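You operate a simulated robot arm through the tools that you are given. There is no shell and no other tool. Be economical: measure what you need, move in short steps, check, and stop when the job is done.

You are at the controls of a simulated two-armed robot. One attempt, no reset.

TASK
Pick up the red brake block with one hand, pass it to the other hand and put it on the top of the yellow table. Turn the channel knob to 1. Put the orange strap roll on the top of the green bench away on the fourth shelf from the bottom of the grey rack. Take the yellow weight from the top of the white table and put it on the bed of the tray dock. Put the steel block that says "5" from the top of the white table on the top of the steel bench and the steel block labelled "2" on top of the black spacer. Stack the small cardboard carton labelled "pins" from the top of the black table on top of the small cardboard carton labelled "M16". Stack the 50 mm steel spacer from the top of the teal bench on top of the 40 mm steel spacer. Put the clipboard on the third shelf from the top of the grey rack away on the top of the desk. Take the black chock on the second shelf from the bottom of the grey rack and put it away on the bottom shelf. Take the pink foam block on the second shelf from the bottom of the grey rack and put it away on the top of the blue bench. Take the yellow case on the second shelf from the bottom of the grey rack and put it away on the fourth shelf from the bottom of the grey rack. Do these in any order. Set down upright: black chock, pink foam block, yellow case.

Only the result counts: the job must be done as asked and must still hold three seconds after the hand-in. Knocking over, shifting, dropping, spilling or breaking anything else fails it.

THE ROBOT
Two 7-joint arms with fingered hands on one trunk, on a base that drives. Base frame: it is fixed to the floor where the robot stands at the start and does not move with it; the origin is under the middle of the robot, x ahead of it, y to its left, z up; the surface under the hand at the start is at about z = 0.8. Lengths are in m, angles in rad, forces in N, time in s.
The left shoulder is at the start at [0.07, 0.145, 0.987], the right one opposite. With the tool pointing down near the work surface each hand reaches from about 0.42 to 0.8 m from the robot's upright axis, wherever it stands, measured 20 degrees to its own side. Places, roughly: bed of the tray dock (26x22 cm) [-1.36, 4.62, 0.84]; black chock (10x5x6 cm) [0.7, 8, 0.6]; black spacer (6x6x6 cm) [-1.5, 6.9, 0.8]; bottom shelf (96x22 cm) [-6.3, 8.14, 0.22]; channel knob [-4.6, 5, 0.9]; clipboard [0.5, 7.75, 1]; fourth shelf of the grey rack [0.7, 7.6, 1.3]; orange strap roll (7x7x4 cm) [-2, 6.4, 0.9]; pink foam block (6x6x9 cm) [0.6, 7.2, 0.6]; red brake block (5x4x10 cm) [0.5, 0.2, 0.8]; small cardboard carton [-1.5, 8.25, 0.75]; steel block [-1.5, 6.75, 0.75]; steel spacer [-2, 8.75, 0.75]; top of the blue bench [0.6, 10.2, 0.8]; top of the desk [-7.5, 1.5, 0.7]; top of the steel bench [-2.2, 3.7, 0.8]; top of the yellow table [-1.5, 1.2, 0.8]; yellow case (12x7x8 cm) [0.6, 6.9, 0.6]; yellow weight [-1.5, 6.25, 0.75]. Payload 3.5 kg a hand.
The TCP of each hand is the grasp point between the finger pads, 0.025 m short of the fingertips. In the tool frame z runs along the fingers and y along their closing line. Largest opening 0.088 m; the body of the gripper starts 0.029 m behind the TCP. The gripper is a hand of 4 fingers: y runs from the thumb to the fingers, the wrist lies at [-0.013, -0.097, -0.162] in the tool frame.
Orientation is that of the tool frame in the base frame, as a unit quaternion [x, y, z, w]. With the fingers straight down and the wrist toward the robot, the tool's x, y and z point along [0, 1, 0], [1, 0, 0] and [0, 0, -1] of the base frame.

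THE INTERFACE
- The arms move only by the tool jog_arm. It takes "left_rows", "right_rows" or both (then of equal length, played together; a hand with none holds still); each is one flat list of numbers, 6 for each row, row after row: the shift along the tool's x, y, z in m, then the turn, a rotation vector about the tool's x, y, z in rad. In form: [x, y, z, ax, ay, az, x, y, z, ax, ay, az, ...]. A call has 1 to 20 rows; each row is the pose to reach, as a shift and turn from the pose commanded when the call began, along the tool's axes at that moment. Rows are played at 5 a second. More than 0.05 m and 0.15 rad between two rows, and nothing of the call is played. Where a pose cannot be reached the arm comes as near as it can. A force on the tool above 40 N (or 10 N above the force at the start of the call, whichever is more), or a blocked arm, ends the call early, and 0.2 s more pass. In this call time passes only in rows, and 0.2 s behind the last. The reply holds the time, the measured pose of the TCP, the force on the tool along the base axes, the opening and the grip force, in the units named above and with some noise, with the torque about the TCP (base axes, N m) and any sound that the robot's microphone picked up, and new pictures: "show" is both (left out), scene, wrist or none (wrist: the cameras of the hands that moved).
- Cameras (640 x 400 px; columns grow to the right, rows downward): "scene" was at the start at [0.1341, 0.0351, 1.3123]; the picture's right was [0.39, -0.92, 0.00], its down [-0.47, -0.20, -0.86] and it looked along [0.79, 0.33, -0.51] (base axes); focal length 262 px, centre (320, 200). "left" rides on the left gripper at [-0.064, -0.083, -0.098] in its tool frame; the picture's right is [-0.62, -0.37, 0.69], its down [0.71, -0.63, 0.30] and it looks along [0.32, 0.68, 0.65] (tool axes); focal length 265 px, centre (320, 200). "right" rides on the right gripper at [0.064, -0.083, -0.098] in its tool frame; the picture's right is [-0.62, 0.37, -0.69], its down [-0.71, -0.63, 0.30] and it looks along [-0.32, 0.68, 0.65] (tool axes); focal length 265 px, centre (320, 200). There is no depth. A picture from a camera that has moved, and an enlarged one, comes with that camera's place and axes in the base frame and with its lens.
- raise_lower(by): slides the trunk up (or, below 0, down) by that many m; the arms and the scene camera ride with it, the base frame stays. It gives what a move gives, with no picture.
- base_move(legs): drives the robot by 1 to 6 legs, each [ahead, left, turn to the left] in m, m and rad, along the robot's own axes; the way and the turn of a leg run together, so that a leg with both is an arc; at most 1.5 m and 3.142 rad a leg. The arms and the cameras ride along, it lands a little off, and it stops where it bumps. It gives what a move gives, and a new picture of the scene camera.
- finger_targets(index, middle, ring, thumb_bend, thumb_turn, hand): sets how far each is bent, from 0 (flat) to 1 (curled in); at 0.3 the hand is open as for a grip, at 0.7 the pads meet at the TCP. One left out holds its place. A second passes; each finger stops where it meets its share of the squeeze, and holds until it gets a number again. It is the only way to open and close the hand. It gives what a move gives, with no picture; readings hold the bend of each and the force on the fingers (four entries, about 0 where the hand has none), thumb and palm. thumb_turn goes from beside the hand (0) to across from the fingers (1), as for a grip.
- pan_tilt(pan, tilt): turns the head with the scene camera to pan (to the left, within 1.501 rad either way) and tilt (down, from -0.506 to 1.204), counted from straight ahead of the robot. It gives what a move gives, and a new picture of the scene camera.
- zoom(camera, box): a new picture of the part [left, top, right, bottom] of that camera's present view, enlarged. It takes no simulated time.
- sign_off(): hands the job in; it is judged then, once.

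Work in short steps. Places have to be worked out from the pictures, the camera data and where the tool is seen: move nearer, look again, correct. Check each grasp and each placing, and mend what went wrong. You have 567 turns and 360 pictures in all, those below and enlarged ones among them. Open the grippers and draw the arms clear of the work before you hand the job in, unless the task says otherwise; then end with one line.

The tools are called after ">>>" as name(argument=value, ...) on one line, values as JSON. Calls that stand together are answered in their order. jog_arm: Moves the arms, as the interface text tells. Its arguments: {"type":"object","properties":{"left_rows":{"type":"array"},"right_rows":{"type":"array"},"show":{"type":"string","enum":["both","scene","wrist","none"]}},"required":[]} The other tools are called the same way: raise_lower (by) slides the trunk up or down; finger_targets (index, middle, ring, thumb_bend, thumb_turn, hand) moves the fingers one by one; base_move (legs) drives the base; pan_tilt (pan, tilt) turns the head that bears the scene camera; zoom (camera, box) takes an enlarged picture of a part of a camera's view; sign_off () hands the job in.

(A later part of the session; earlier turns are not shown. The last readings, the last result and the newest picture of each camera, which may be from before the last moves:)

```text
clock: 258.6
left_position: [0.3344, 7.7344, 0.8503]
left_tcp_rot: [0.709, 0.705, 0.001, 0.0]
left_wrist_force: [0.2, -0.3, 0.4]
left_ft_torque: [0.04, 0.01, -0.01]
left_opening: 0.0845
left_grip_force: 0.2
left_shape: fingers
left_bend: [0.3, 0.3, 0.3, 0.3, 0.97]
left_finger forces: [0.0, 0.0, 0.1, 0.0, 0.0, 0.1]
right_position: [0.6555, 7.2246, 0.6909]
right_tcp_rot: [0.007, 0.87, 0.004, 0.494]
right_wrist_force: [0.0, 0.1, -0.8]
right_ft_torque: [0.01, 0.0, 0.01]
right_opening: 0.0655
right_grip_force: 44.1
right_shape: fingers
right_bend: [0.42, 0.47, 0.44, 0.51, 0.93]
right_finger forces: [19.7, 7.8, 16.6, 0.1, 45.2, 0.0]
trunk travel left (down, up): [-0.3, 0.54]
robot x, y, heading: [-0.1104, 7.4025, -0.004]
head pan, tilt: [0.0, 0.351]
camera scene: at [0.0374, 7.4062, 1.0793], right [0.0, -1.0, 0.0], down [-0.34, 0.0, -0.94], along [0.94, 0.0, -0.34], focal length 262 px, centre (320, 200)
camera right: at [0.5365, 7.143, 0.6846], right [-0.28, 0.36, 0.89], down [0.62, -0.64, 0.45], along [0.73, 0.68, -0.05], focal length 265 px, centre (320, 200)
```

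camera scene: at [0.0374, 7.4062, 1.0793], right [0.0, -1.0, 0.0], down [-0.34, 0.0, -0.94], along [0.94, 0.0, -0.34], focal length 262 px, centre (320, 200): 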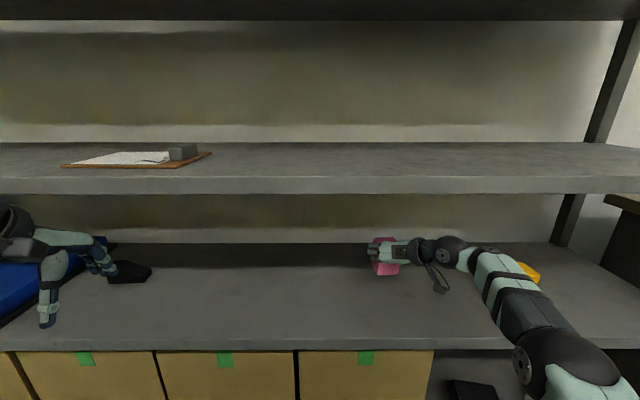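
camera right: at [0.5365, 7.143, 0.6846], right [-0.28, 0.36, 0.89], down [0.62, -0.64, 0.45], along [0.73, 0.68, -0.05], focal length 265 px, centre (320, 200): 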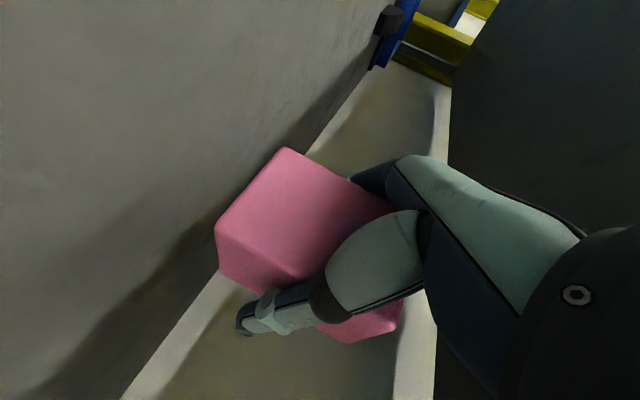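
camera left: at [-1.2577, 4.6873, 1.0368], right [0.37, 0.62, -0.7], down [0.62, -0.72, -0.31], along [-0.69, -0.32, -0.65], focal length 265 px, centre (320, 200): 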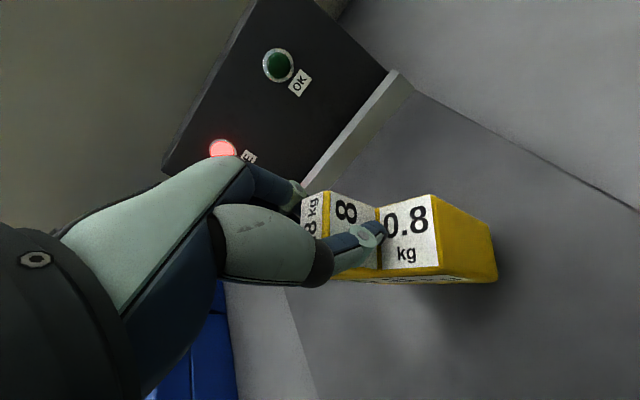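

Foam is held upright. I pull it out of the rack, then back off and raise the trunk.

>>> jog_arm(right_rows=[0.02, 0, -0.036, 0, 0, 0, 0.041, 0, -0.073, 0, 0, 0, 0.062, 0, -0.11, 0, 0, 0, 0.083, 0, -0.146, 0, 0, 0, 0.104, 0, -0.183, 0, 0, 0, 0.124, 0, -0.22, 0, 0, 0, 0.145, 0, -0.25, 0, 0, 0], show="none")

>>> base_move(legs=[[-0.28, 0, 0]])

>>> raise_lower(by=0.3)

>>> pan_tilt(pan=1.2, tilt=0.35)

```text
clock: 260.2
left_position: [0.3345, 7.7333, 0.8507]
left_tcp_rot: [0.709, 0.705, 0.002, 0.0]
left_wrist_force: [1.0, -0.5, -0.1]
left_ft_torque: [0.03, -0.03, 0.0]
left_opening: 0.0844
left_grip_force: 0.1
left_shape: fingers
left_bend: [0.3, 0.3, 0.3, 0.3, 0.97]
left_finger forces: [0.1, 0.0, 0.0, 0.1, 0.0, 0.0]
right_position: [0.3621, 7.231, 0.6941]
right_tcp_rot: [0.005, 0.868, 0.006, 0.496]
right_wrist_force: [-0.2, 0.7, -0.1]
right_ft_torque: [0.05, 0.01, 0.04]
right_opening: 0.0641
right_grip_force: 40.5
right_shape: fingers
right_bend: [0.42, 0.47, 0.44, 0.52, 0.93]
right_finger forces: [17.8, 7.3, 14.9, 0.0, 41.8, 0.0]
trunk travel left (down, up): [-0.3, 0.54]
robot x, y, heading: [-0.1054, 7.4049, -0.005]
head pan, tilt: [0.0, 0.351]
```

```text
clock: 262.1
left_position: [0.0544, 7.7349, 0.8496]
left_tcp_rot: [0.71, 0.704, 0.001, 0.002]
left_wrist_force: [0.5, 0.0, -0.2]
left_ft_torque: [-0.01, -0.01, 0.0]
left_opening: 0.0842
left_grip_force: 0.1
left_shape: fingers
left_bend: [0.3, 0.3, 0.3, 0.3, 0.97]
left_finger forces: [0.1, 0.1, 0.1, 0.1, 0.1, 0.0]
right_position: [0.0848, 7.2293, 0.6932]
right_tcp_rot: [0.006, 0.868, 0.004, 0.497]
right_wrist_force: [-0.6, 0.2, 0.5]
right_ft_torque: [-0.01, 0.05, -0.04]
right_opening: 0.0642
right_grip_force: 40.8
right_shape: fingers
right_bend: [0.42, 0.47, 0.44, 0.52, 0.93]
right_finger forces: [17.8, 7.4, 14.8, 0.0, 41.7, 0.1]
trunk travel left (down, up): [-0.3, 0.54]
robot x, y, heading: [-0.3865, 7.4067, -0.011]
head pan, tilt: [0.0, 0.351]
camera scene: at [-0.2425, 7.4073, 1.0795], right [0.0, -1.0, 0.0], down [-0.34, 0.0, -0.94], along [0.94, 0.0, -0.34], focal length 262 px, centre (320, 200)
```

scene: 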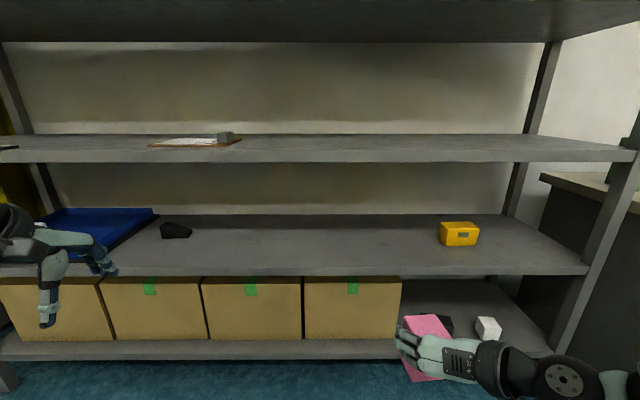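

```text
clock: 265.1
left_position: [0.0565, 7.7348, 1.1496]
left_tcp_rot: [0.71, 0.705, 0.001, 0.0]
left_wrist_force: [0.1, 0.4, -0.2]
left_ft_torque: [0.0, 0.02, 0.01]
left_opening: 0.0845
left_grip_force: 0.0
left_shape: fingers
left_bend: [0.3, 0.3, 0.3, 0.3, 0.97]
left_finger forces: [0.0, 0.0, 0.0, 0.0, 0.1, 0.0]
right_position: [0.0861, 7.2292, 0.9939]
right_tcp_rot: [0.007, 0.868, 0.005, 0.496]
right_wrist_force: [-0.1, 0.1, -0.4]
right_ft_torque: [-0.02, -0.01, -0.02]
right_opening: 0.0642
right_grip_force: 40.6
right_shape: fingers
right_bend: [0.42, 0.47, 0.44, 0.52, 0.93]
right_finger forces: [17.7, 7.4, 14.8, 0.0, 41.7, 0.1]
trunk travel left (down, up): [-0.6, 0.24]
robot x, y, heading: [-0.3875, 7.4106, -0.004]
head pan, tilt: [0.0, 0.351]
```

```text
clock: 266.6
left_position: [0.056, 7.735, 1.1498]
left_tcp_rot: [0.709, 0.705, 0.002, 0.0]
left_wrist_force: [-0.1, -0.6, 0.8]
left_ft_torque: [0.01, -0.02, -0.02]
left_opening: 0.0844
left_grip_force: 0.1
left_shape: fingers
left_bend: [0.3, 0.3, 0.3, 0.3, 0.97]
left_finger forces: [0.0, 0.0, 0.0, 0.0, 0.0, 0.0]
right_position: [0.0853, 7.2294, 0.9943]
right_tcp_rot: [0.007, 0.868, 0.004, 0.496]
right_wrist_force: [-0.9, -0.1, -0.7]
right_ft_torque: [-0.01, 0.02, 0.05]
right_opening: 0.0642
right_grip_force: 40.8
right_shape: fingers
right_bend: [0.42, 0.47, 0.44, 0.52, 0.93]
right_finger forces: [17.9, 7.5, 14.9, 0.1, 41.7, 0.0]
trunk travel left (down, up): [-0.6, 0.24]
robot x, y, heading: [-0.382, 7.4102, -0.005]
head pan, tilt: [1.201, 0.351]
camera scene: at [-0.3007, 7.4943, 1.3794], right [0.93, -0.37, 0.0], down [-0.13, -0.32, -0.94], along [0.34, 0.87, -0.34], focal length 262 px, centre (320, 200)
```

scene: 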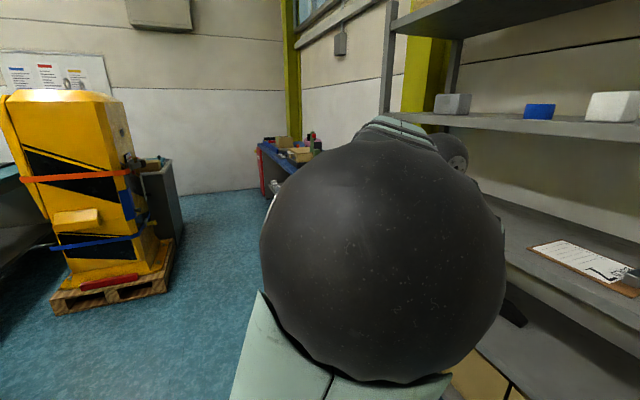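

Path north is clear (pallet is at x<−0.94). I strafe left along the rack to the blue bench.

>>> base_move(legs=[[0, 1.4, 0], [0, 1.1, 0.0]])

>>> pan_tilt(pan=0.0, tilt=0.5)

```text
clock: 278.7
left_position: [0.0652, 10.2281, 1.149]
left_tcp_rot: [0.71, 0.705, 0.002, 0.001]
left_wrist_force: [-0.3, -0.7, 0.7]
left_ft_torque: [0.0, 0.0, -0.01]
left_opening: 0.0846
left_grip_force: 0.2
left_shape: fingers
left_bend: [0.3, 0.3, 0.3, 0.3, 0.97]
left_finger forces: [0.1, 0.0, 0.0, 0.0, 0.0, 0.0]
right_position: [0.0946, 9.7242, 0.9939]
right_tcp_rot: [0.006, 0.869, 0.005, 0.495]
right_wrist_force: [-0.4, -0.3, -0.6]
right_ft_torque: [0.0, 0.0, -0.07]
right_opening: 0.0643
right_grip_force: 40.6
right_shape: fingers
right_bend: [0.42, 0.47, 0.44, 0.52, 0.93]
right_finger forces: [17.8, 7.4, 14.8, 0.1, 41.7, 0.0]
trunk travel left (down, up): [-0.6, 0.24]
robot x, y, heading: [-0.3745, 9.8983, -0.004]
head pan, tilt: [1.201, 0.351]
camera scene: at [-0.2918, 9.9878, 1.3794], right [0.93, -0.36, 0.0], down [-0.13, -0.32, -0.94], along [0.34, 0.87, -0.34], focal length 262 px, centre (320, 200)
```

scene: 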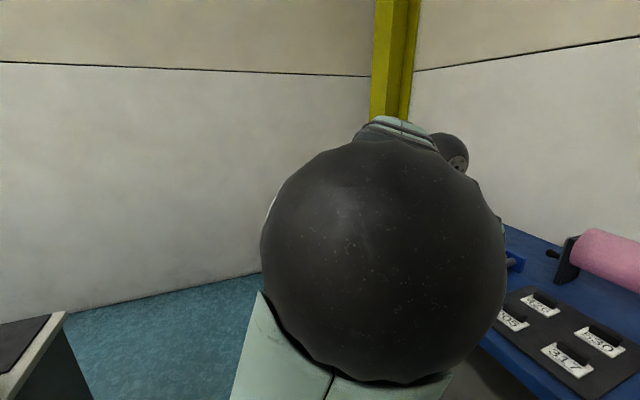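

```text
clock: 280.1
left_position: [0.0644, 10.2282, 1.149]
left_tcp_rot: [0.708, 0.706, 0.001, -0.001]
left_wrist_force: [0.9, 0.2, -0.7]
left_ft_torque: [0.01, -0.02, -0.01]
left_opening: 0.0843
left_grip_force: 0.1
left_shape: fingers
left_bend: [0.3, 0.3, 0.3, 0.3, 0.97]
left_finger forces: [0.0, 0.1, 0.0, 0.0, 0.0, 0.0]
right_position: [0.0943, 9.7237, 0.9942]
right_tcp_rot: [0.006, 0.869, 0.004, 0.495]
right_wrist_force: [0.4, 0.2, -0.3]
right_ft_torque: [0.0, -0.01, -0.02]
right_opening: 0.0643
right_grip_force: 41.2
right_shape: fingers
right_bend: [0.42, 0.47, 0.44, 0.52, 0.93]
right_finger forces: [17.8, 7.4, 14.8, 0.0, 41.6, 0.0]
trunk travel left (down, up): [-0.6, 0.24]
robot x, y, heading: [-0.3768, 9.9027, -0.004]
head pan, tilt: [0.0, 0.499]
camera scene: at [-0.2348, 9.9009, 1.3657], right [0.0, -1.0, 0.0], down [-0.48, 0.0, -0.88], along [0.88, 0.0, -0.48], focal length 262 px, centre (320, 200)
```

scene: 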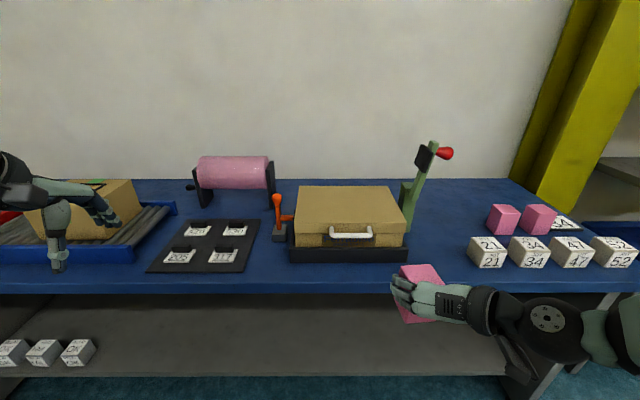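

Free spot on the blue bench between the case tray and the number dice, about [0.43, 9.51]. I reposition the base.

>>> base_move(legs=[[0, -0.2, 0.004], [0.2, 0, 0]])

>>> zoom(camera="right", box=[0, 0, 640, 400])

```text
clock: 282.9
left_position: [0.2648, 10.0303, 1.1487]
left_tcp_rot: [0.708, 0.707, 0.002, 0.0]
left_wrist_force: [0.9, -0.9, 0.4]
left_ft_torque: [0.02, 0.01, -0.05]
left_opening: 0.0846
left_grip_force: 0.0
left_shape: fingers
left_bend: [0.3, 0.3, 0.3, 0.3, 0.97]
left_finger forces: [0.1, 0.1, 0.1, 0.0, 0.1, 0.0]
right_position: [0.2975, 9.5283, 0.9945]
right_tcp_rot: [0.004, 0.869, 0.006, 0.495]
right_wrist_force: [0.7, -0.2, -0.1]
right_ft_torque: [0.0, 0.02, 0.03]
right_opening: 0.0642
right_grip_force: 41.2
right_shape: fingers
right_bend: [0.42, 0.47, 0.44, 0.52, 0.93]
right_finger forces: [17.9, 7.4, 14.8, 0.0, 41.7, 0.0]
trunk travel left (down, up): [-0.6, 0.24]
robot x, y, heading: [-0.1781, 9.704, 0.0]
head pan, tilt: [0.0, 0.499]
camera scene: at [-0.0331, 9.7033, 1.3658], right [0.0, -1.0, 0.0], down [-0.48, 0.0, -0.88], along [0.88, 0.0, -0.48], focal length 262 px, centre (320, 200)
```

scene: 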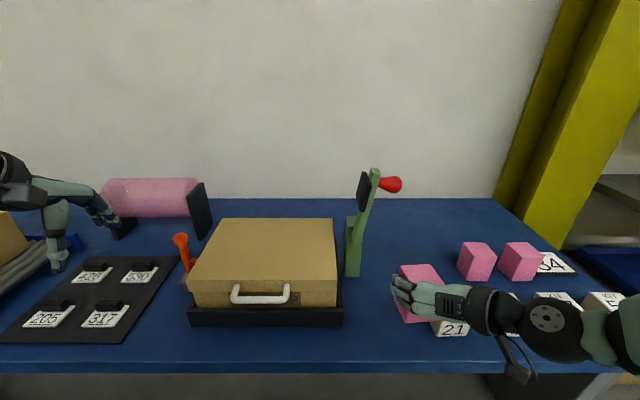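

```text
1.00 times, centred on (320, 200) of right (not enlarged: the box is as wide or as high as the picture)
camera zoom: at [0.1794, 9.4447, 0.9869], right [-0.28, 0.36, 0.89], down [0.62, -0.64, 0.45], along [0.73, 0.68, -0.04], focal length 265 px, centre (320, 200)
```

zoom: 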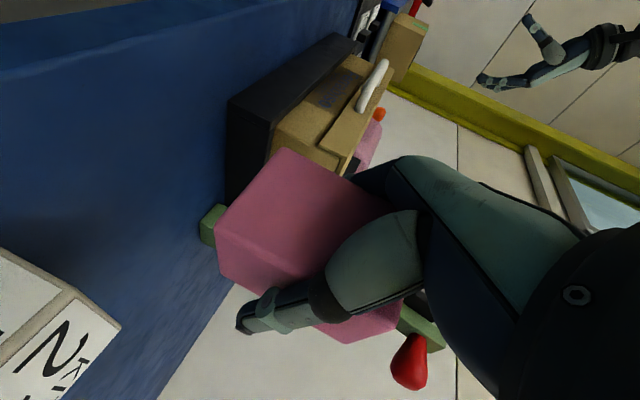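

Foam target [0.45, 9.535]. I extend forward 12 cm, then lower 9 cm.

>>> jog_arm(right_rows=[-0.02, 0.005, 0.034, 0, 0, 0, -0.04, 0.01, 0.068, 0, 0, 0, -0.061, 0.015, 0.103, 0, 0, 0, -0.035, 0.015, 0.118, 0, 0, 0, -0.009, 0.015, 0.133, 0, 0, 0, 0.0165, 0.015, 0.149, 0, 0, 0], show="both")

```text
clock: 284.3
left_position: [0.2667, 10.0322, 1.1494]
left_tcp_rot: [0.708, 0.707, 0.002, -0.001]
left_wrist_force: [0.2, 0.5, 0.9]
left_ft_torque: [-0.01, 0.04, 0.03]
left_opening: 0.0845
left_grip_force: 0.0
left_shape: fingers
left_bend: [0.3, 0.3, 0.3, 0.3, 0.97]
left_finger forces: [0.0, 0.0, 0.0, 0.0, 0.1, 0.1]
right_position: [0.4168, 9.5436, 0.9008]
right_tcp_rot: [0.004, 0.869, 0.006, 0.495]
right_wrist_force: [0.7, -0.4, 0.4]
right_ft_torque: [0.04, -0.03, 0.03]
right_opening: 0.0641
right_grip_force: 40.6
right_shape: fingers
right_bend: [0.42, 0.47, 0.44, 0.52, 0.93]
right_finger forces: [17.8, 7.3, 14.6, 0.0, 41.7, 0.1]
trunk travel left (down, up): [-0.6, 0.24]
robot x, y, heading: [-0.1732, 9.7032, 0.001]
head pan, tilt: [0.0, 0.499]
camera scene: at [-0.0315, 9.7031, 1.3656], right [0.0, -1.0, 0.0], down [-0.48, 0.0, -0.88], along [0.88, 0.0, -0.48], focal length 262 px, centre (320, 200)
camera right: at [0.2996, 9.4613, 0.8947], right [-0.28, 0.36, 0.89], down [0.62, -0.64, 0.45], along [0.73, 0.68, -0.04], focal length 265 px, centre (320, 200)
```

scene: 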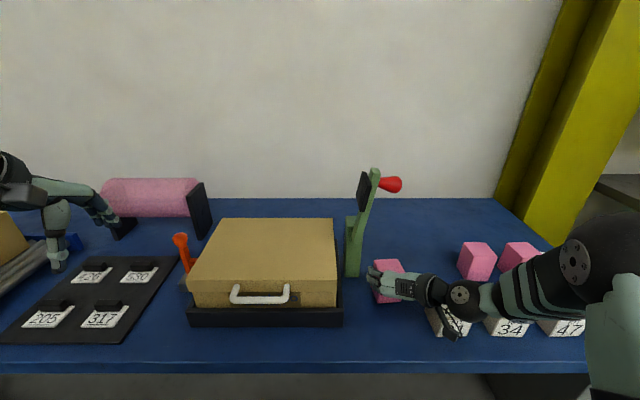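
right: 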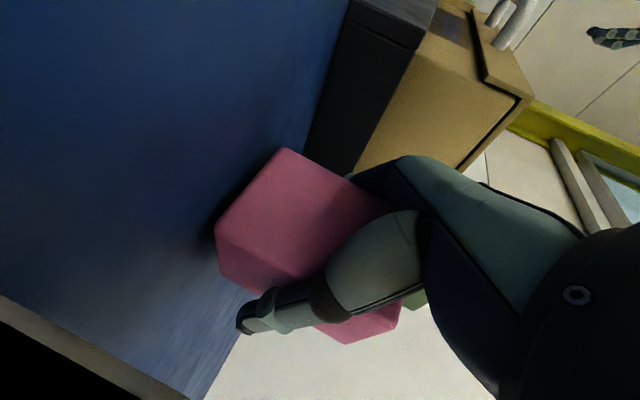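

Lower slowly to contact.

>>> jog_arm(right_rows=[0.0086, 0, 0.005, 0, 0, 0, 0.0172, 0, 0.01, 0, 0, 0, 0.0225, 0, 0.013, 0, 0, 0, 0.0275, 0, 0.016, 0, 0, 0, 0.0325, 0, 0.019, 0, 0, 0], show="both")

```text
clock: 285.1
left_position: [0.2612, 10.0313, 1.1509]
left_tcp_rot: [0.708, 0.706, 0.004, 0.002]
left_wrist_force: [0.6, -0.7, -0.8]
left_ft_torque: [0.02, 0.06, -0.01]
left_opening: 0.0846
left_grip_force: 0.1
left_shape: fingers
left_bend: [0.3, 0.3, 0.3, 0.3, 0.97]
left_finger forces: [0.0, 0.0, 0.0, 0.1, 0.0, 0.0]
right_position: [0.4168, 9.5472, 0.8942]
right_tcp_rot: [0.007, 0.86, 0.014, 0.509]
right_wrist_force: [-11.5, -0.5, 20.5]
right_ft_torque: [-0.62, 0.58, -0.33]
right_opening: 0.0639
right_grip_force: 49.4
right_shape: fingers
right_bend: [0.44, 0.48, 0.45, 0.53, 0.95]
right_finger forces: [16.8, 6.9, 25.5, 0.1, 50.1, 0.1]
trunk travel left (down, up): [-0.6, 0.24]
robot x, y, heading: [-0.1722, 9.7041, 0.002]
head pan, tilt: [0.0, 0.499]
stopped in row 3 (right hand): the force on the tool passed its limit at 44 N (the readings are from after the stop); the commanded pose is now the measured one
camera scene: at [-0.0381, 9.7034, 1.3664], right [0.0, -1.0, 0.0], down [-0.48, 0.0, -0.88], along [0.88, 0.0, -0.48], focal length 262 px, centre (320, 200)
camera right: at [0.3001, 9.464, 0.8828], right [-0.31, 0.34, 0.89], down [0.61, -0.64, 0.46], along [0.73, 0.69, -0.01], focal length 265 px, centre (320, 200)
```

scene: 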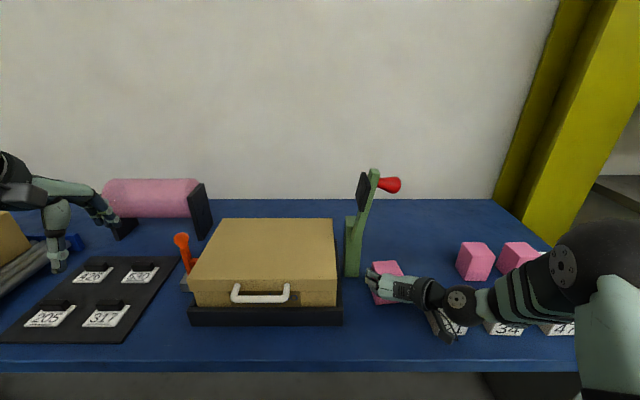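
right: 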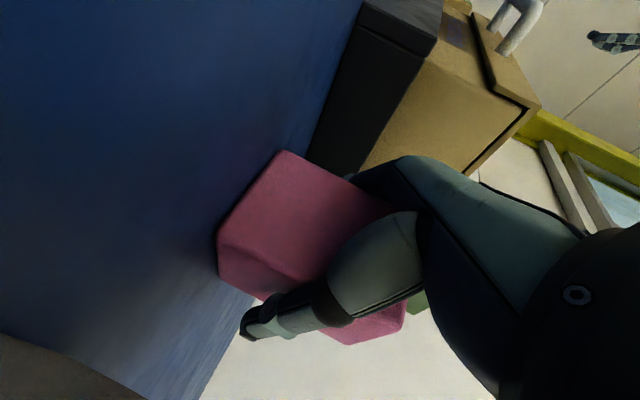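

Contact reached. I check that the wrist camera isn't pressing on the dice.

>>> zoom(camera="scene", box=[340, 230, 600, 370])

```text
2.46 times, centred on (470, 300) of scene
camera zoom: at [-0.0381, 9.7034, 1.3664], right [0.0, -1.0, 0.0], down [-0.48, 0.0, -0.88], along [0.88, 0.0, -0.48], focal length 645 px, centre (-49, -46)
```

zoom: 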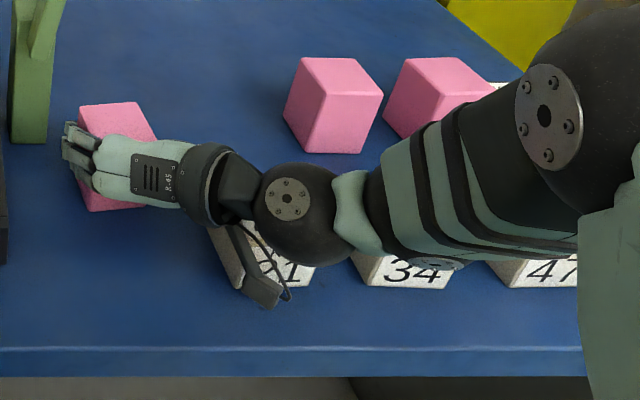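

The dice are undisturbed and the load passes through the fingers, so foam is at the bench. Release.

>>> finger_targets(hand="right", index=0.25, middle=0.25, ring=0.25, thumb_bend=0.25)

>>> zoom(camera="right", box=[150, 100, 470, 380])

```text
clock: 286.1
left_position: [0.2613, 10.0328, 1.1508]
left_tcp_rot: [0.707, 0.707, 0.002, 0.002]
left_wrist_force: [0.7, 0.2, 0.1]
left_ft_torque: [-0.04, 0.01, 0.01]
left_opening: 0.0844
left_grip_force: 0.1
left_shape: fingers
left_bend: [0.3, 0.3, 0.3, 0.3, 0.97]
left_finger forces: [0.0, 0.0, 0.0, 0.0, 0.0, 0.0]
right_position: [0.417, 9.5461, 0.8922]
right_tcp_rot: [0.006, 0.861, 0.011, 0.508]
right_wrist_force: [-2.8, -2.3, 25.5]
right_ft_torque: [0.42, 0.65, -0.1]
right_opening: 0.097
right_grip_force: 12.1
right_shape: fingers
right_bend: [0.25, 0.25, 0.25, 0.24, 0.98]
right_finger forces: [0.0, 0.1, 19.3, 0.0, 5.7, 0.0]
trunk travel left (down, up): [-0.6, 0.24]
robot x, y, heading: [-0.1746, 9.7018, 0.004]
head pan, tilt: [0.0, 0.499]
```

```text
1.43 times, centred on (310, 240) of right
camera zoom: at [0.3004, 9.4637, 0.8817], right [-0.31, 0.34, 0.89], down [0.61, -0.64, 0.46], along [0.73, 0.68, -0.01], focal length 379 px, centre (334, 143)
```

zoom: 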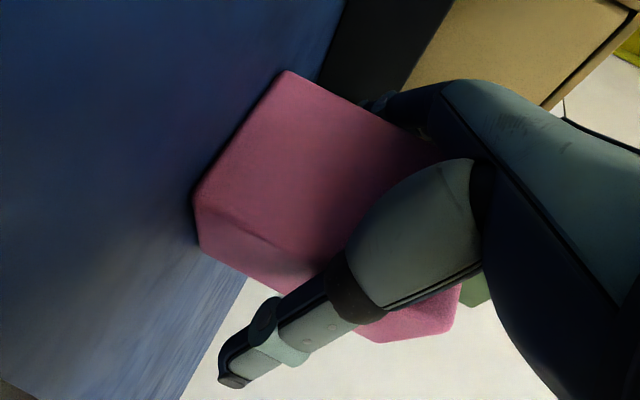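

Foam stands free. Withdraw back along the finger axis.

>>> jog_arm(right_rows=[-0.008, 0, -0.005, 0, 0, 0, -0.01, 0, -0.03, 0, 0, 0, -0.01, 0, -0.07, 0, 0, 0, -0.01, 0, -0.11, 0, 0, 0, -0.01, 0, -0.15, 0, 0, 0], show="scene")

>>> zoom(camera="scene", box=[320, 220, 640, 370])

```text
clock: 287.3
left_position: [0.2631, 10.0318, 1.1507]
left_tcp_rot: [0.708, 0.706, 0.003, 0.001]
left_wrist_force: [-0.3, -0.2, -0.3]
left_ft_torque: [0.02, 0.01, -0.03]
left_opening: 0.0844
left_grip_force: 0.1
left_shape: fingers
left_bend: [0.3, 0.3, 0.3, 0.3, 0.97]
left_finger forces: [0.0, 0.1, 0.0, 0.1, 0.0, 0.0]
right_position: [0.292, 9.5433, 0.9726]
right_tcp_rot: [0.006, 0.863, 0.011, 0.506]
right_wrist_force: [-0.3, -0.1, 0.3]
right_ft_torque: [-0.03, 0.01, -0.02]
right_opening: 0.0945
right_grip_force: 0.0
right_shape: fingers
right_bend: [0.25, 0.25, 0.25, 0.25, 0.97]
right_finger forces: [0.1, 0.0, 0.0, 0.0, 0.1, 0.0]
trunk travel left (down, up): [-0.6, 0.24]
robot x, y, heading: [-0.1703, 9.7021, -0.001]
head pan, tilt: [0.0, 0.499]
camera scene: at [-0.0356, 9.7034, 1.366], right [0.0, -1.0, 0.0], down [-0.48, 0.0, -0.88], along [0.88, 0.0, -0.48], focal length 262 px, centre (320, 200)
```

scene: 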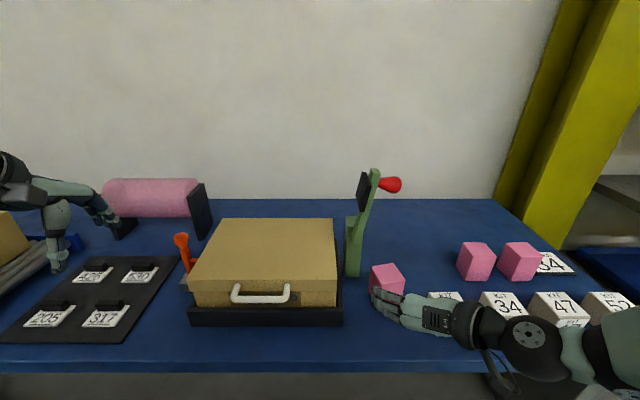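

```text
2.00 times, centred on (480, 295) of scene
camera zoom: at [-0.0356, 9.7034, 1.366], right [0.0, -1.0, 0.0], down [-0.48, 0.0, -0.88], along [0.88, 0.0, -0.48], focal length 524 px, centre (0, 10)
```

zoom: 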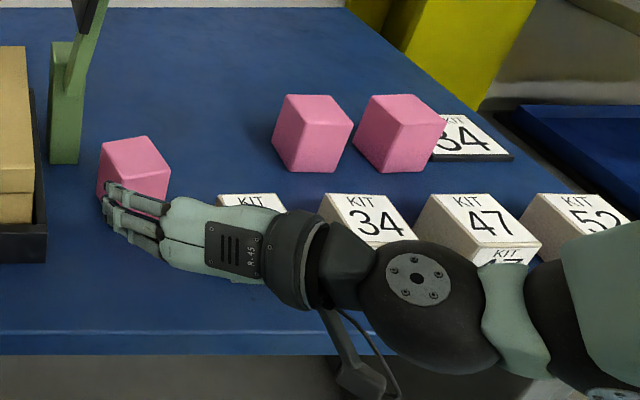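

Foam stands on the bench. I back off and rotate the right hand to tool-down by the direct path.

>>> base_move(legs=[[-0.22, 0, 0]])

>>> jog_arm(right_rows=[0, 0, 0, 0.0636, 0.0636, 0.108, 0, 0, 0, 0.127, 0.127, 0.217, 0, 0, 0, 0.191, 0.191, 0.325, 0, 0, 0, 0.254, 0.254, 0.434, 0, 0, 0, 0.318, 0.318, 0.542, 0, 0, 0, 0.382, 0.382, 0.65, 0, 0, 0, 0.445, 0.445, 0.759, 0, 0, 0, 0.509, 0.509, 0.867, 0, 0, 0, 0.573, 0.573, 0.975, 0, 0, 0, 0.636, 0.636, 1.084, 0, 0, 0, 0.7, 0.7, 1.192, 0, 0, 0, 0.763, 0.763, 1.3, 0, 0, 0, 0.827, 0.827, 1.409], show="scene")

>>> zoom(camera="scene", box=[330, 160, 530, 300])

```text
clock: 289.0
left_position: [0.043, 10.0323, 1.1494]
left_tcp_rot: [0.709, 0.705, 0.002, 0.0]
left_wrist_force: [0.1, 0.7, 0.3]
left_ft_torque: [-0.03, 0.0, 0.01]
left_opening: 0.0846
left_grip_force: 0.0
left_shape: fingers
left_bend: [0.3, 0.3, 0.3, 0.3, 0.97]
left_finger forces: [0.1, 0.0, 0.0, 0.0, 0.0, 0.0]
right_position: [0.0707, 9.5434, 0.9707]
right_tcp_rot: [0.007, 0.863, 0.01, 0.505]
right_wrist_force: [-0.8, 0.0, 0.8]
right_ft_torque: [0.01, -0.01, 0.0]
right_opening: 0.0949
right_grip_force: 0.1
right_shape: fingers
right_bend: [0.25, 0.25, 0.25, 0.25, 0.97]
right_finger forces: [0.0, 0.0, 0.0, 0.0, 0.0, 0.0]
trunk travel left (down, up): [-0.6, 0.24]
robot x, y, heading: [-0.4011, 9.7039, 0.006]
head pan, tilt: [0.0, 0.499]
camera scene: at [-0.2558, 9.7036, 1.3657], right [0.0, -1.0, 0.0], down [-0.48, 0.0, -0.88], along [0.88, 0.0, -0.48], focal length 262 px, centre (320, 200)
```

scene: 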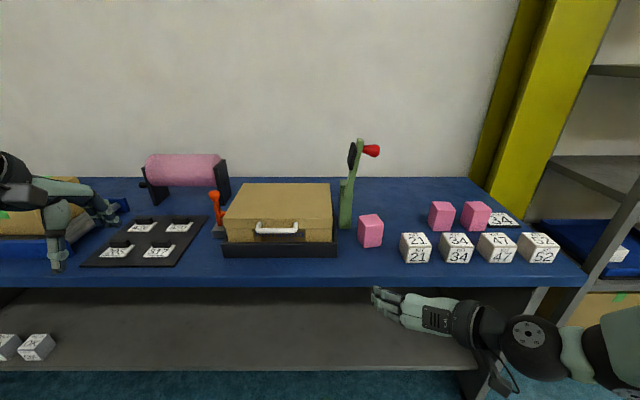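

```text
clock: 291.8
left_position: [0.0426, 10.0314, 1.1498]
left_tcp_rot: [0.708, 0.706, 0.002, 0.0]
left_wrist_force: [0.7, 0.3, -0.3]
left_ft_torque: [0.02, -0.01, -0.02]
left_opening: 0.0846
left_grip_force: 0.1
left_shape: fingers
left_bend: [0.3, 0.3, 0.3, 0.3, 0.97]
left_finger forces: [0.0, 0.1, 0.0, 0.1, 0.0, 0.0]
right_position: [0.0714, 9.5443, 0.9714]
right_tcp_rot: [0.708, 0.706, 0.009, -0.012]
right_wrist_force: [0.0, 0.0, 0.1]
right_ft_torque: [-0.01, 0.0, 0.02]
right_opening: 0.0945
right_grip_force: 0.0
right_shape: fingers
right_bend: [0.25, 0.25, 0.25, 0.25, 0.97]
right_finger forces: [0.0, 0.0, 0.0, 0.1, 0.0, 0.0]
right hand out of reach, approached as far as the arm can: row 10, 11
trunk travel left (down, up): [-0.6, 0.24]
robot x, y, heading: [-0.3997, 9.7038, 0.004]
head pan, tilt: [0.0, 0.499]
camera scene: at [-0.256, 9.7038, 1.3657], right [0.0, -1.0, 0.0], down [-0.48, 0.0, -0.88], along [0.88, 0.0, -0.48], focal length 262 px, centre (320, 200)
```

scene: 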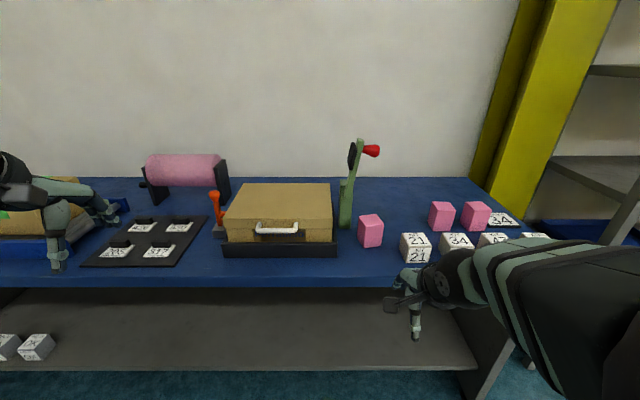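

```text
2.86 times, centred on (430, 230) of scene
camera zoom: at [-0.256, 9.7038, 1.3657], right [0.0, -1.0, 0.0], down [-0.48, 0.0, -0.88], along [0.88, 0.0, -0.48], focal length 748 px, centre (6, 114)
```

zoom: 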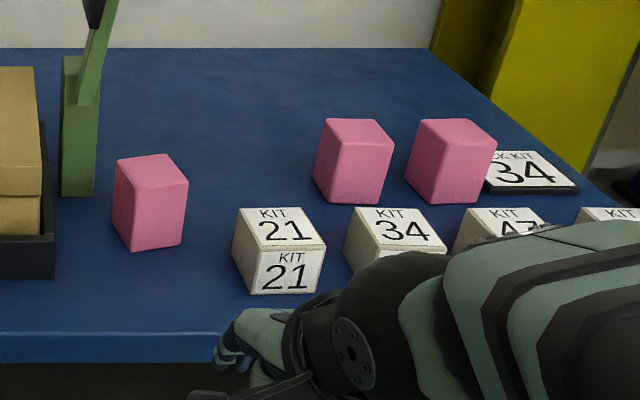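

Foam is upright on the blue bench. Now return along the rack to the yellow case and lower the trunk.

>>> base_move(legs=[[0, -1.4, 0], [0, -1.25, 0]])

>>> raise_lower(by=-0.25)

>>> pan_tilt(pan=0.0, tilt=0.45)

```text
clock: 304.6
left_position: [0.0691, 7.4203, 1.1485]
left_tcp_rot: [0.695, 0.719, 0.001, 0.0]
left_wrist_force: [0.4, -0.5, -1.0]
left_ft_torque: [0.01, 0.02, 0.01]
left_opening: 0.0845
left_grip_force: 0.1
left_shape: fingers
left_bend: [0.3, 0.3, 0.3, 0.3, 0.97]
left_finger forces: [0.1, 0.1, 0.1, 0.0, 0.0, 0.0]
right_position: [0.1141, 6.9341, 0.9718]
right_tcp_rot: [0.695, 0.719, 0.009, -0.012]
right_wrist_force: [0.4, 0.3, -0.9]
right_ft_torque: [-0.03, 0.0, -0.02]
right_opening: 0.0947
right_grip_force: 0.0
right_shape: fingers
right_bend: [0.25, 0.25, 0.25, 0.25, 0.97]
right_finger forces: [0.1, 0.0, 0.0, 0.0, 0.1, 0.0]
trunk travel left (down, up): [-0.6, 0.24]
robot x, y, heading: [-0.3584, 7.0787, 0.033]
head pan, tilt: [0.0, 0.499]
camera scene: at [-0.2182, 7.0822, 1.3657], right [0.03, -1.0, 0.0], down [-0.48, -0.02, -0.88], along [0.88, 0.03, -0.48], focal length 262 px, centre (320, 200)
```

scene: 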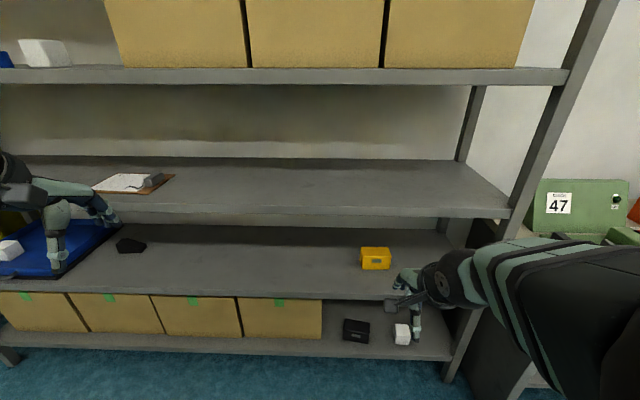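

```text
clock: 307.2
left_position: [0.068, 7.4203, 0.8993]
left_tcp_rot: [0.696, 0.718, 0.001, 0.0]
left_wrist_force: [-0.1, 0.2, -0.3]
left_ft_torque: [0.0, -0.02, 0.01]
left_opening: 0.0846
left_grip_force: 0.0
left_shape: fingers
left_bend: [0.3, 0.3, 0.3, 0.3, 0.97]
left_finger forces: [0.1, 0.0, 0.0, 0.0, 0.0, 0.1]
right_position: [0.1149, 6.934, 0.7206]
right_tcp_rot: [0.695, 0.719, 0.008, -0.012]
right_wrist_force: [0.2, -0.4, -0.1]
right_ft_torque: [0.0, 0.0, 0.01]
right_opening: 0.0945
right_grip_force: 0.0
right_shape: fingers
right_bend: [0.25, 0.25, 0.25, 0.25, 0.97]
right_finger forces: [0.1, 0.0, 0.0, 0.1, 0.1, 0.1]
trunk travel left (down, up): [-0.35, 0.49]
robot x, y, heading: [-0.3591, 7.0779, 0.036]
head pan, tilt: [0.0, 0.499]
```

```text
clock: 307.8
left_position: [0.0684, 7.4206, 0.9005]
left_tcp_rot: [0.696, 0.718, 0.001, 0.001]
left_wrist_force: [1.3, 0.5, -1.1]
left_ft_torque: [0.02, 0.03, -0.01]
left_opening: 0.0844
left_grip_force: 0.0
left_shape: fingers
left_bend: [0.3, 0.3, 0.3, 0.3, 0.97]
left_finger forces: [0.0, 0.0, 0.0, 0.1, 0.0, 0.0]
right_position: [0.1145, 6.9339, 0.7219]
right_tcp_rot: [0.695, 0.719, 0.01, -0.012]
right_wrist_force: [-0.5, 0.5, 0.1]
right_ft_torque: [-0.01, 0.02, 0.0]
right_opening: 0.0945
right_grip_force: 0.0
right_shape: fingers
right_bend: [0.25, 0.25, 0.25, 0.25, 0.97]
right_finger forces: [0.1, 0.0, 0.1, 0.0, 0.0, 0.0]
trunk travel left (down, up): [-0.35, 0.49]
robot x, y, heading: [-0.3579, 7.0769, 0.034]
head pan, tilt: [0.0, 0.45]
camera scene: at [-0.2173, 7.0822, 1.1202], right [0.03, -1.0, 0.0], down [-0.44, -0.02, -0.9], along [0.9, 0.03, -0.44], focal length 262 px, centre (320, 200)
```

scene: 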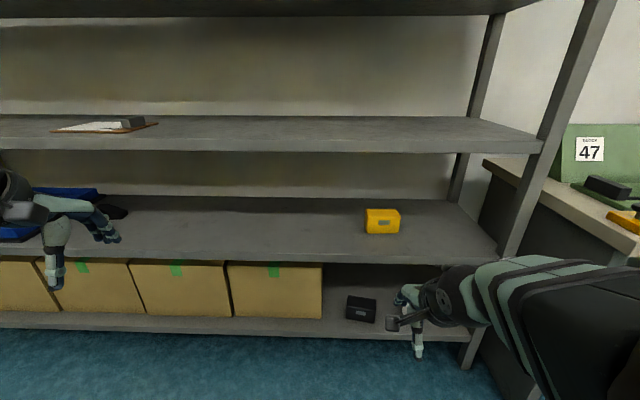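

Case ahead at y≈6.85. I lower the trunk 10 cm more (so the forearm enters low) and drive to the rack.

>>> raise_lower(by=-0.1)

>>> base_move(legs=[[0.29, 0, -0.034]])

>>> zoom(camera="right", box=[0, 0, 640, 400])

```text
clock: 309.1
left_position: [0.0693, 7.4209, 0.7995]
left_tcp_rot: [0.696, 0.718, 0.001, 0.0]
left_wrist_force: [0.5, 0.2, 0.5]
left_ft_torque: [0.01, -0.02, -0.02]
left_opening: 0.0844
left_grip_force: 0.0
left_shape: fingers
left_bend: [0.3, 0.3, 0.3, 0.3, 0.97]
left_finger forces: [0.0, 0.0, 0.0, 0.0, 0.0, 0.0]
right_position: [0.1135, 6.9343, 0.6218]
right_tcp_rot: [0.695, 0.719, 0.009, -0.012]
right_wrist_force: [0.4, -0.5, 0.6]
right_ft_torque: [-0.03, 0.03, 0.02]
right_opening: 0.0945
right_grip_force: 0.1
right_shape: fingers
right_bend: [0.25, 0.25, 0.25, 0.25, 0.97]
right_finger forces: [0.1, 0.0, 0.0, 0.0, 0.1, 0.1]
trunk travel left (down, up): [-0.25, 0.59]
robot x, y, heading: [-0.3616, 7.0757, 0.031]
head pan, tilt: [0.0, 0.45]
```

```text
clock: 311.1
left_position: [0.3758, 7.4119, 0.8006]
left_tcp_rot: [0.707, 0.707, 0.001, -0.001]
left_wrist_force: [0.5, -0.3, 0.8]
left_ft_torque: [0.02, 0.03, 0.0]
left_opening: 0.0846
left_grip_force: 0.2
left_shape: fingers
left_bend: [0.3, 0.3, 0.3, 0.3, 0.97]
left_finger forces: [0.0, 0.0, 0.1, 0.0, 0.0, 0.1]
right_position: [0.4063, 6.9241, 0.6202]
right_tcp_rot: [0.707, 0.707, 0.009, -0.012]
right_wrist_force: [0.1, -1.0, 0.5]
right_ft_torque: [0.0, -0.01, -0.01]
right_opening: 0.0945
right_grip_force: 0.1
right_shape: fingers
right_bend: [0.25, 0.25, 0.25, 0.25, 0.97]
right_finger forces: [0.0, 0.0, 0.1, 0.1, 0.1, 0.1]
trunk travel left (down, up): [-0.25, 0.59]
robot x, y, heading: [-0.0635, 7.0836, 0.003]
head pan, tilt: [0.0, 0.45]
camera scene: at [0.0793, 7.0832, 1.0201], right [0.0, -1.0, 0.0], down [-0.44, 0.0, -0.9], along [0.9, 0.0, -0.44], focal length 262 px, centre (320, 200)
```

scene: 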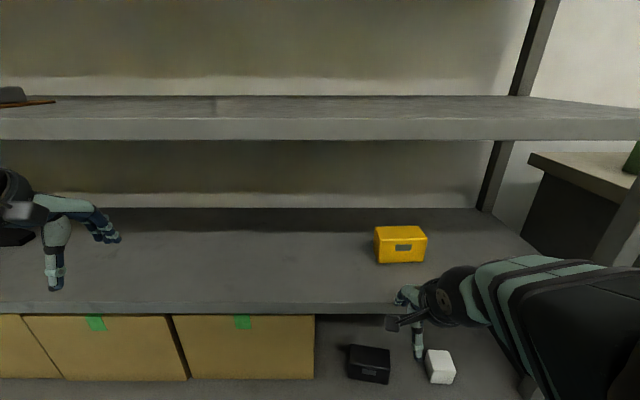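

```text
1.00 times, centred on (320, 200) of right (not enlarged: the box is as wide or as high as the picture)
camera zoom: at [0.3229, 6.9862, 0.721], right [0.37, -0.64, 0.67], down [-0.63, -0.71, -0.32], along [0.68, -0.3, -0.67], focal length 265 px, centre (320, 200)
```

zoom: 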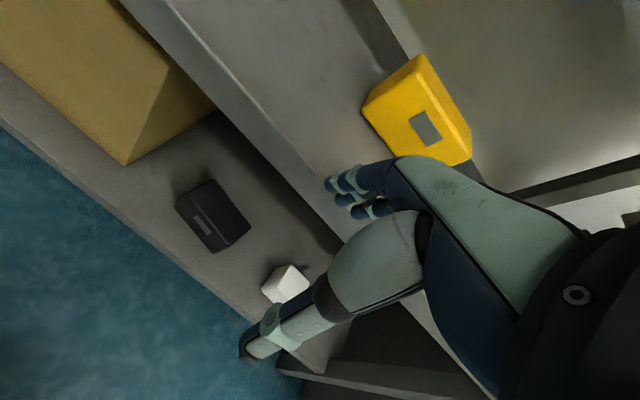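

Case centre ≈[0.68, 6.855], top ≈0.63. I raise the hand to z≈0.69, align in y, then slide in over the case.

>>> jog_arm(right_rows=[-0.03, 0, -0.035, 0, -0.01, -0.03, -0.06, 0, -0.065, 0, -0.02, -0.06, -0.069, 0.02, -0.068, 0, -0.03, -0.08, -0.069, 0.065, -0.068, 0, -0.03, -0.08, -0.069, 0.11, -0.068, 0, -0.03, -0.08, -0.069, 0.155, -0.068, 0, -0.03, -0.08, -0.069, 0.2, -0.068, 0, -0.03, -0.08], show="both")

```text
clock: 312.8
left_position: [0.3753, 7.4117, 0.7991]
left_tcp_rot: [0.707, 0.707, 0.002, -0.001]
left_wrist_force: [0.2, 0.3, -0.4]
left_ft_torque: [-0.01, -0.03, 0.04]
left_opening: 0.0844
left_grip_force: 0.0
left_shape: fingers
left_bend: [0.3, 0.3, 0.3, 0.3, 0.97]
left_finger forces: [0.0, 0.0, 0.1, 0.1, 0.0, 0.0]
right_position: [0.6077, 6.8566, 0.6843]
right_tcp_rot: [0.679, 0.734, -0.002, -0.003]
right_wrist_force: [0.1, 0.0, -0.9]
right_ft_torque: [0.01, 0.02, -0.02]
right_opening: 0.0945
right_grip_force: 0.1
right_shape: fingers
right_bend: [0.25, 0.25, 0.25, 0.25, 0.97]
right_finger forces: [0.0, 0.0, 0.0, 0.0, 0.0, 0.0]
trunk travel left (down, up): [-0.25, 0.59]
robot x, y, heading: [-0.0627, 7.0832, 0.005]
head pan, tilt: [0.0, 0.45]
camera scene: at [0.0798, 7.0828, 1.02], right [0.0, -1.0, 0.0], down [-0.44, 0.0, -0.9], along [0.9, 0.0, -0.44], focal length 262 px, centre (320, 200)
camera right: at [0.5202, 6.9138, 0.7826], right [0.42, -0.59, 0.69], down [-0.57, -0.76, -0.3], along [0.7, -0.27, -0.66], focal length 265 px, centre (320, 200)
```

scene: 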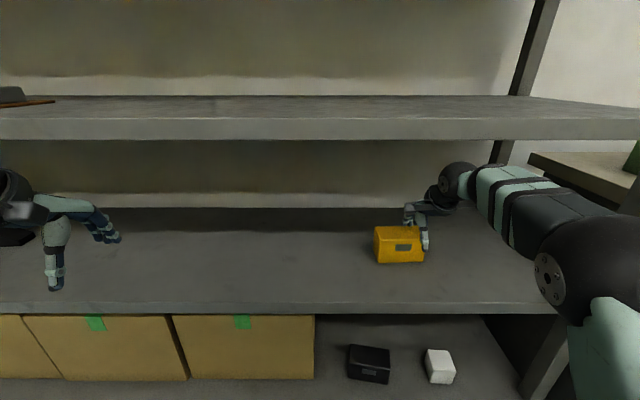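
right: 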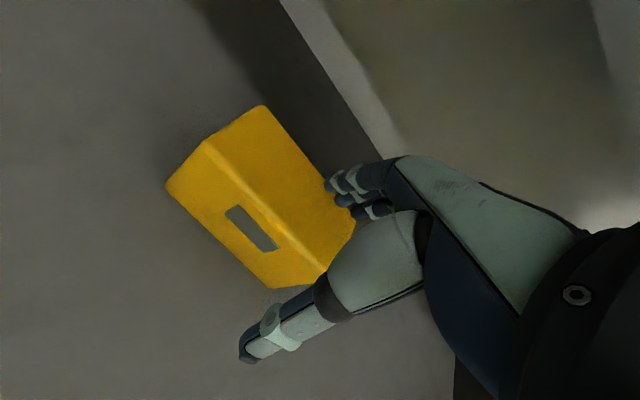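

Case centre averages [0.672, 6.868]. I move over it and lower to z≈0.602.

>>> jog_arm(right_rows=[0.003, 0.035, 0, 0, 0, 0, 0.006, 0.065, 0, 0, 0, 0, 0.006, 0.065, 0.03, 0, 0, 0, 0.006, 0.065, 0.06, 0, 0, 0, 0.006, 0.065, 0.082, 0, 0, 0], show="both")

```text
clock: 314.0
left_position: [0.3744, 7.4117, 0.8004]
left_tcp_rot: [0.707, 0.707, 0.003, 0.002]
left_wrist_force: [-0.2, 0.3, 0.4]
left_ft_torque: [0.01, -0.01, 0.0]
left_opening: 0.0845
left_grip_force: 0.1
left_shape: fingers
left_bend: [0.3, 0.3, 0.3, 0.3, 0.97]
left_finger forces: [0.0, 0.0, 0.1, 0.0, 0.0, 0.1]
right_position: [0.6747, 6.8664, 0.6283]
right_tcp_rot: [0.679, 0.734, 0.015, 0.015]
right_wrist_force: [-4.1, 0.2, 19.9]
right_ft_torque: [0.09, 0.11, 0.04]
right_opening: 0.1041
right_grip_force: 14.5
right_shape: fingers
right_bend: [0.22, 0.25, 0.25, 0.24, 0.97]
right_finger forces: [12.1, 0.1, 0.0, 0.1, 17.5, 0.0]
trunk travel left (down, up): [-0.25, 0.59]
robot x, y, heading: [-0.0641, 7.0813, 0.003]
head pan, tilt: [0.0, 0.45]
stopped in row 5 (right hand): the force on the tool passed its limit at 44 N (the readings are from after the stop); the commanded pose is now the measured one
camera scene: at [0.076, 7.0838, 1.0207], right [0.0, -1.0, 0.0], down [-0.43, 0.0, -0.9], along [0.9, 0.0, -0.43], focal length 262 px, centre (320, 200)
camera right: at [0.5829, 6.9248, 0.7225], right [0.39, -0.59, 0.71], down [-0.56, -0.76, -0.33], along [0.73, -0.27, -0.62], focal length 265 px, centre (320, 200)
```

scene: 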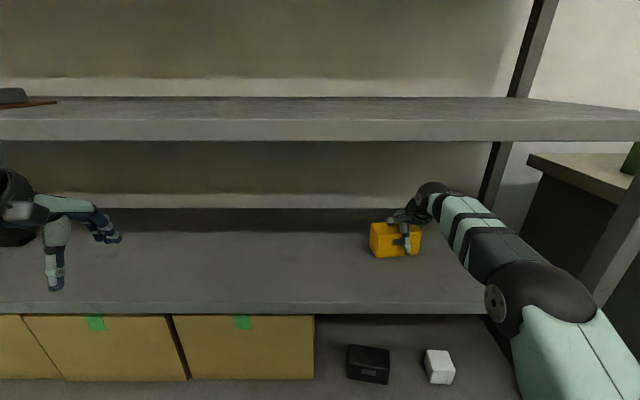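
right: 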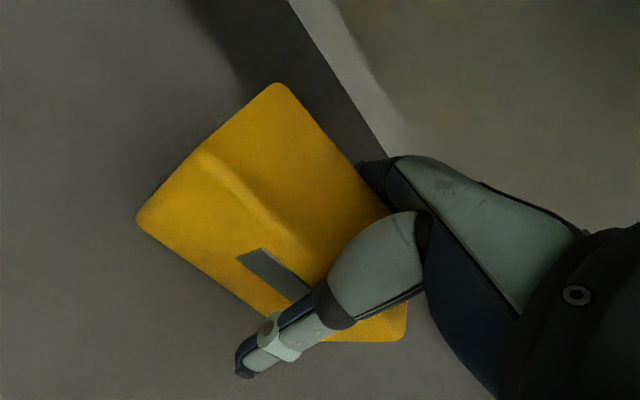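

Thumb and index wedge on the box edges: the depth is ~8 cm. I rise, open wider and look.

>>> jog_arm(right_rows=[0, 0, -0.02, 0, 0, 0, 0, 0, -0.05, 0, 0, 0], show="none")

>>> finger_targets(hand="right", index=0.1, middle=0.1, ring=0.1, thumb_bend=0.12)

>>> zoom(camera="right", box=[0, 0, 640, 400])

>>> zoom(camera="scene", box=[340, 180, 460, 280])

```text
clock: 314.6
left_position: [0.3756, 7.4122, 0.8002]
left_tcp_rot: [0.707, 0.707, 0.002, 0.0]
left_wrist_force: [0.3, 0.4, -0.4]
left_ft_torque: [-0.01, 0.0, -0.02]
left_opening: 0.0847
left_grip_force: 0.1
left_shape: fingers
left_bend: [0.3, 0.3, 0.3, 0.3, 0.97]
left_finger forces: [0.0, 0.1, 0.1, 0.1, 0.0, 0.1]
right_position: [0.6707, 6.8679, 0.6701]
right_tcp_rot: [0.679, 0.734, 0.009, 0.008]
right_wrist_force: [-0.1, 0.3, 1.4]
right_ft_torque: [0.01, 0.0, 0.03]
right_opening: 0.095
right_grip_force: 0.0
right_shape: fingers
right_bend: [0.25, 0.25, 0.25, 0.25, 0.97]
right_finger forces: [0.0, 0.0, 0.0, 0.0, 0.0, 0.0]
trunk travel left (down, up): [-0.25, 0.59]
robot x, y, heading: [-0.0631, 7.0851, 0.003]
head pan, tilt: [0.0, 0.45]
```

```text
clock: 315.6
left_position: [0.375, 7.4117, 0.8]
left_tcp_rot: [0.708, 0.706, 0.002, 0.001]
left_wrist_force: [0.1, 0.0, 0.4]
left_ft_torque: [0.01, 0.02, 0.01]
left_opening: 0.0845
left_grip_force: 0.1
left_shape: fingers
left_bend: [0.3, 0.3, 0.3, 0.3, 0.97]
left_finger forces: [0.1, 0.0, 0.1, 0.1, 0.0, 0.0]
right_position: [0.6714, 6.8674, 0.6703]
right_tcp_rot: [0.679, 0.734, 0.009, 0.009]
right_wrist_force: [0.8, 0.5, 0.5]
right_ft_torque: [0.02, -0.01, 0.0]
right_opening: 0.1195
right_grip_force: 0.1
right_shape: fingers
right_bend: [0.1, 0.1, 0.1, 0.12, 0.97]
right_finger forces: [0.0, 0.0, 0.1, 0.0, 0.0, 0.1]
trunk travel left (down, up): [-0.25, 0.59]
robot x, y, heading: [-0.0638, 7.0803, 0.0]
head pan, tilt: [0.0, 0.45]
```

```text
1.00 times, centred on (320, 200) of right (not enlarged: the box is as wide or as high as the picture)
camera zoom: at [0.5817, 6.9258, 0.7659], right [0.4, -0.59, 0.7], down [-0.56, -0.76, -0.32], along [0.72, -0.27, -0.64], focal length 265 px, centre (320, 200)
```

zoom: 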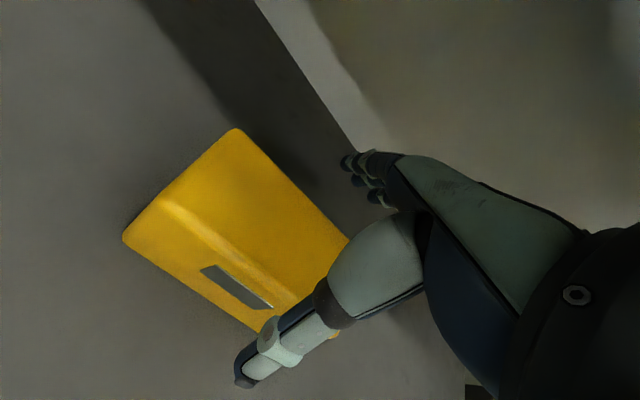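

```text
4.00 times, centred on (400, 230) of scene
camera zoom: at [0.0787, 7.083, 1.0202], right [0.0, -1.0, 0.0], down [-0.44, 0.0, -0.9], along [0.9, 0.0, -0.44], focal length 1048 px, centre (0, 80)
```

zoom: 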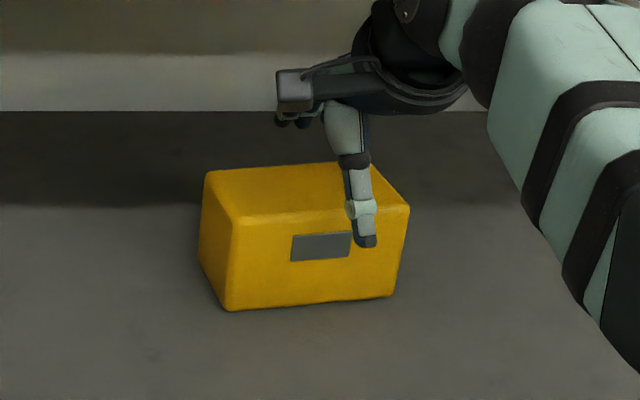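

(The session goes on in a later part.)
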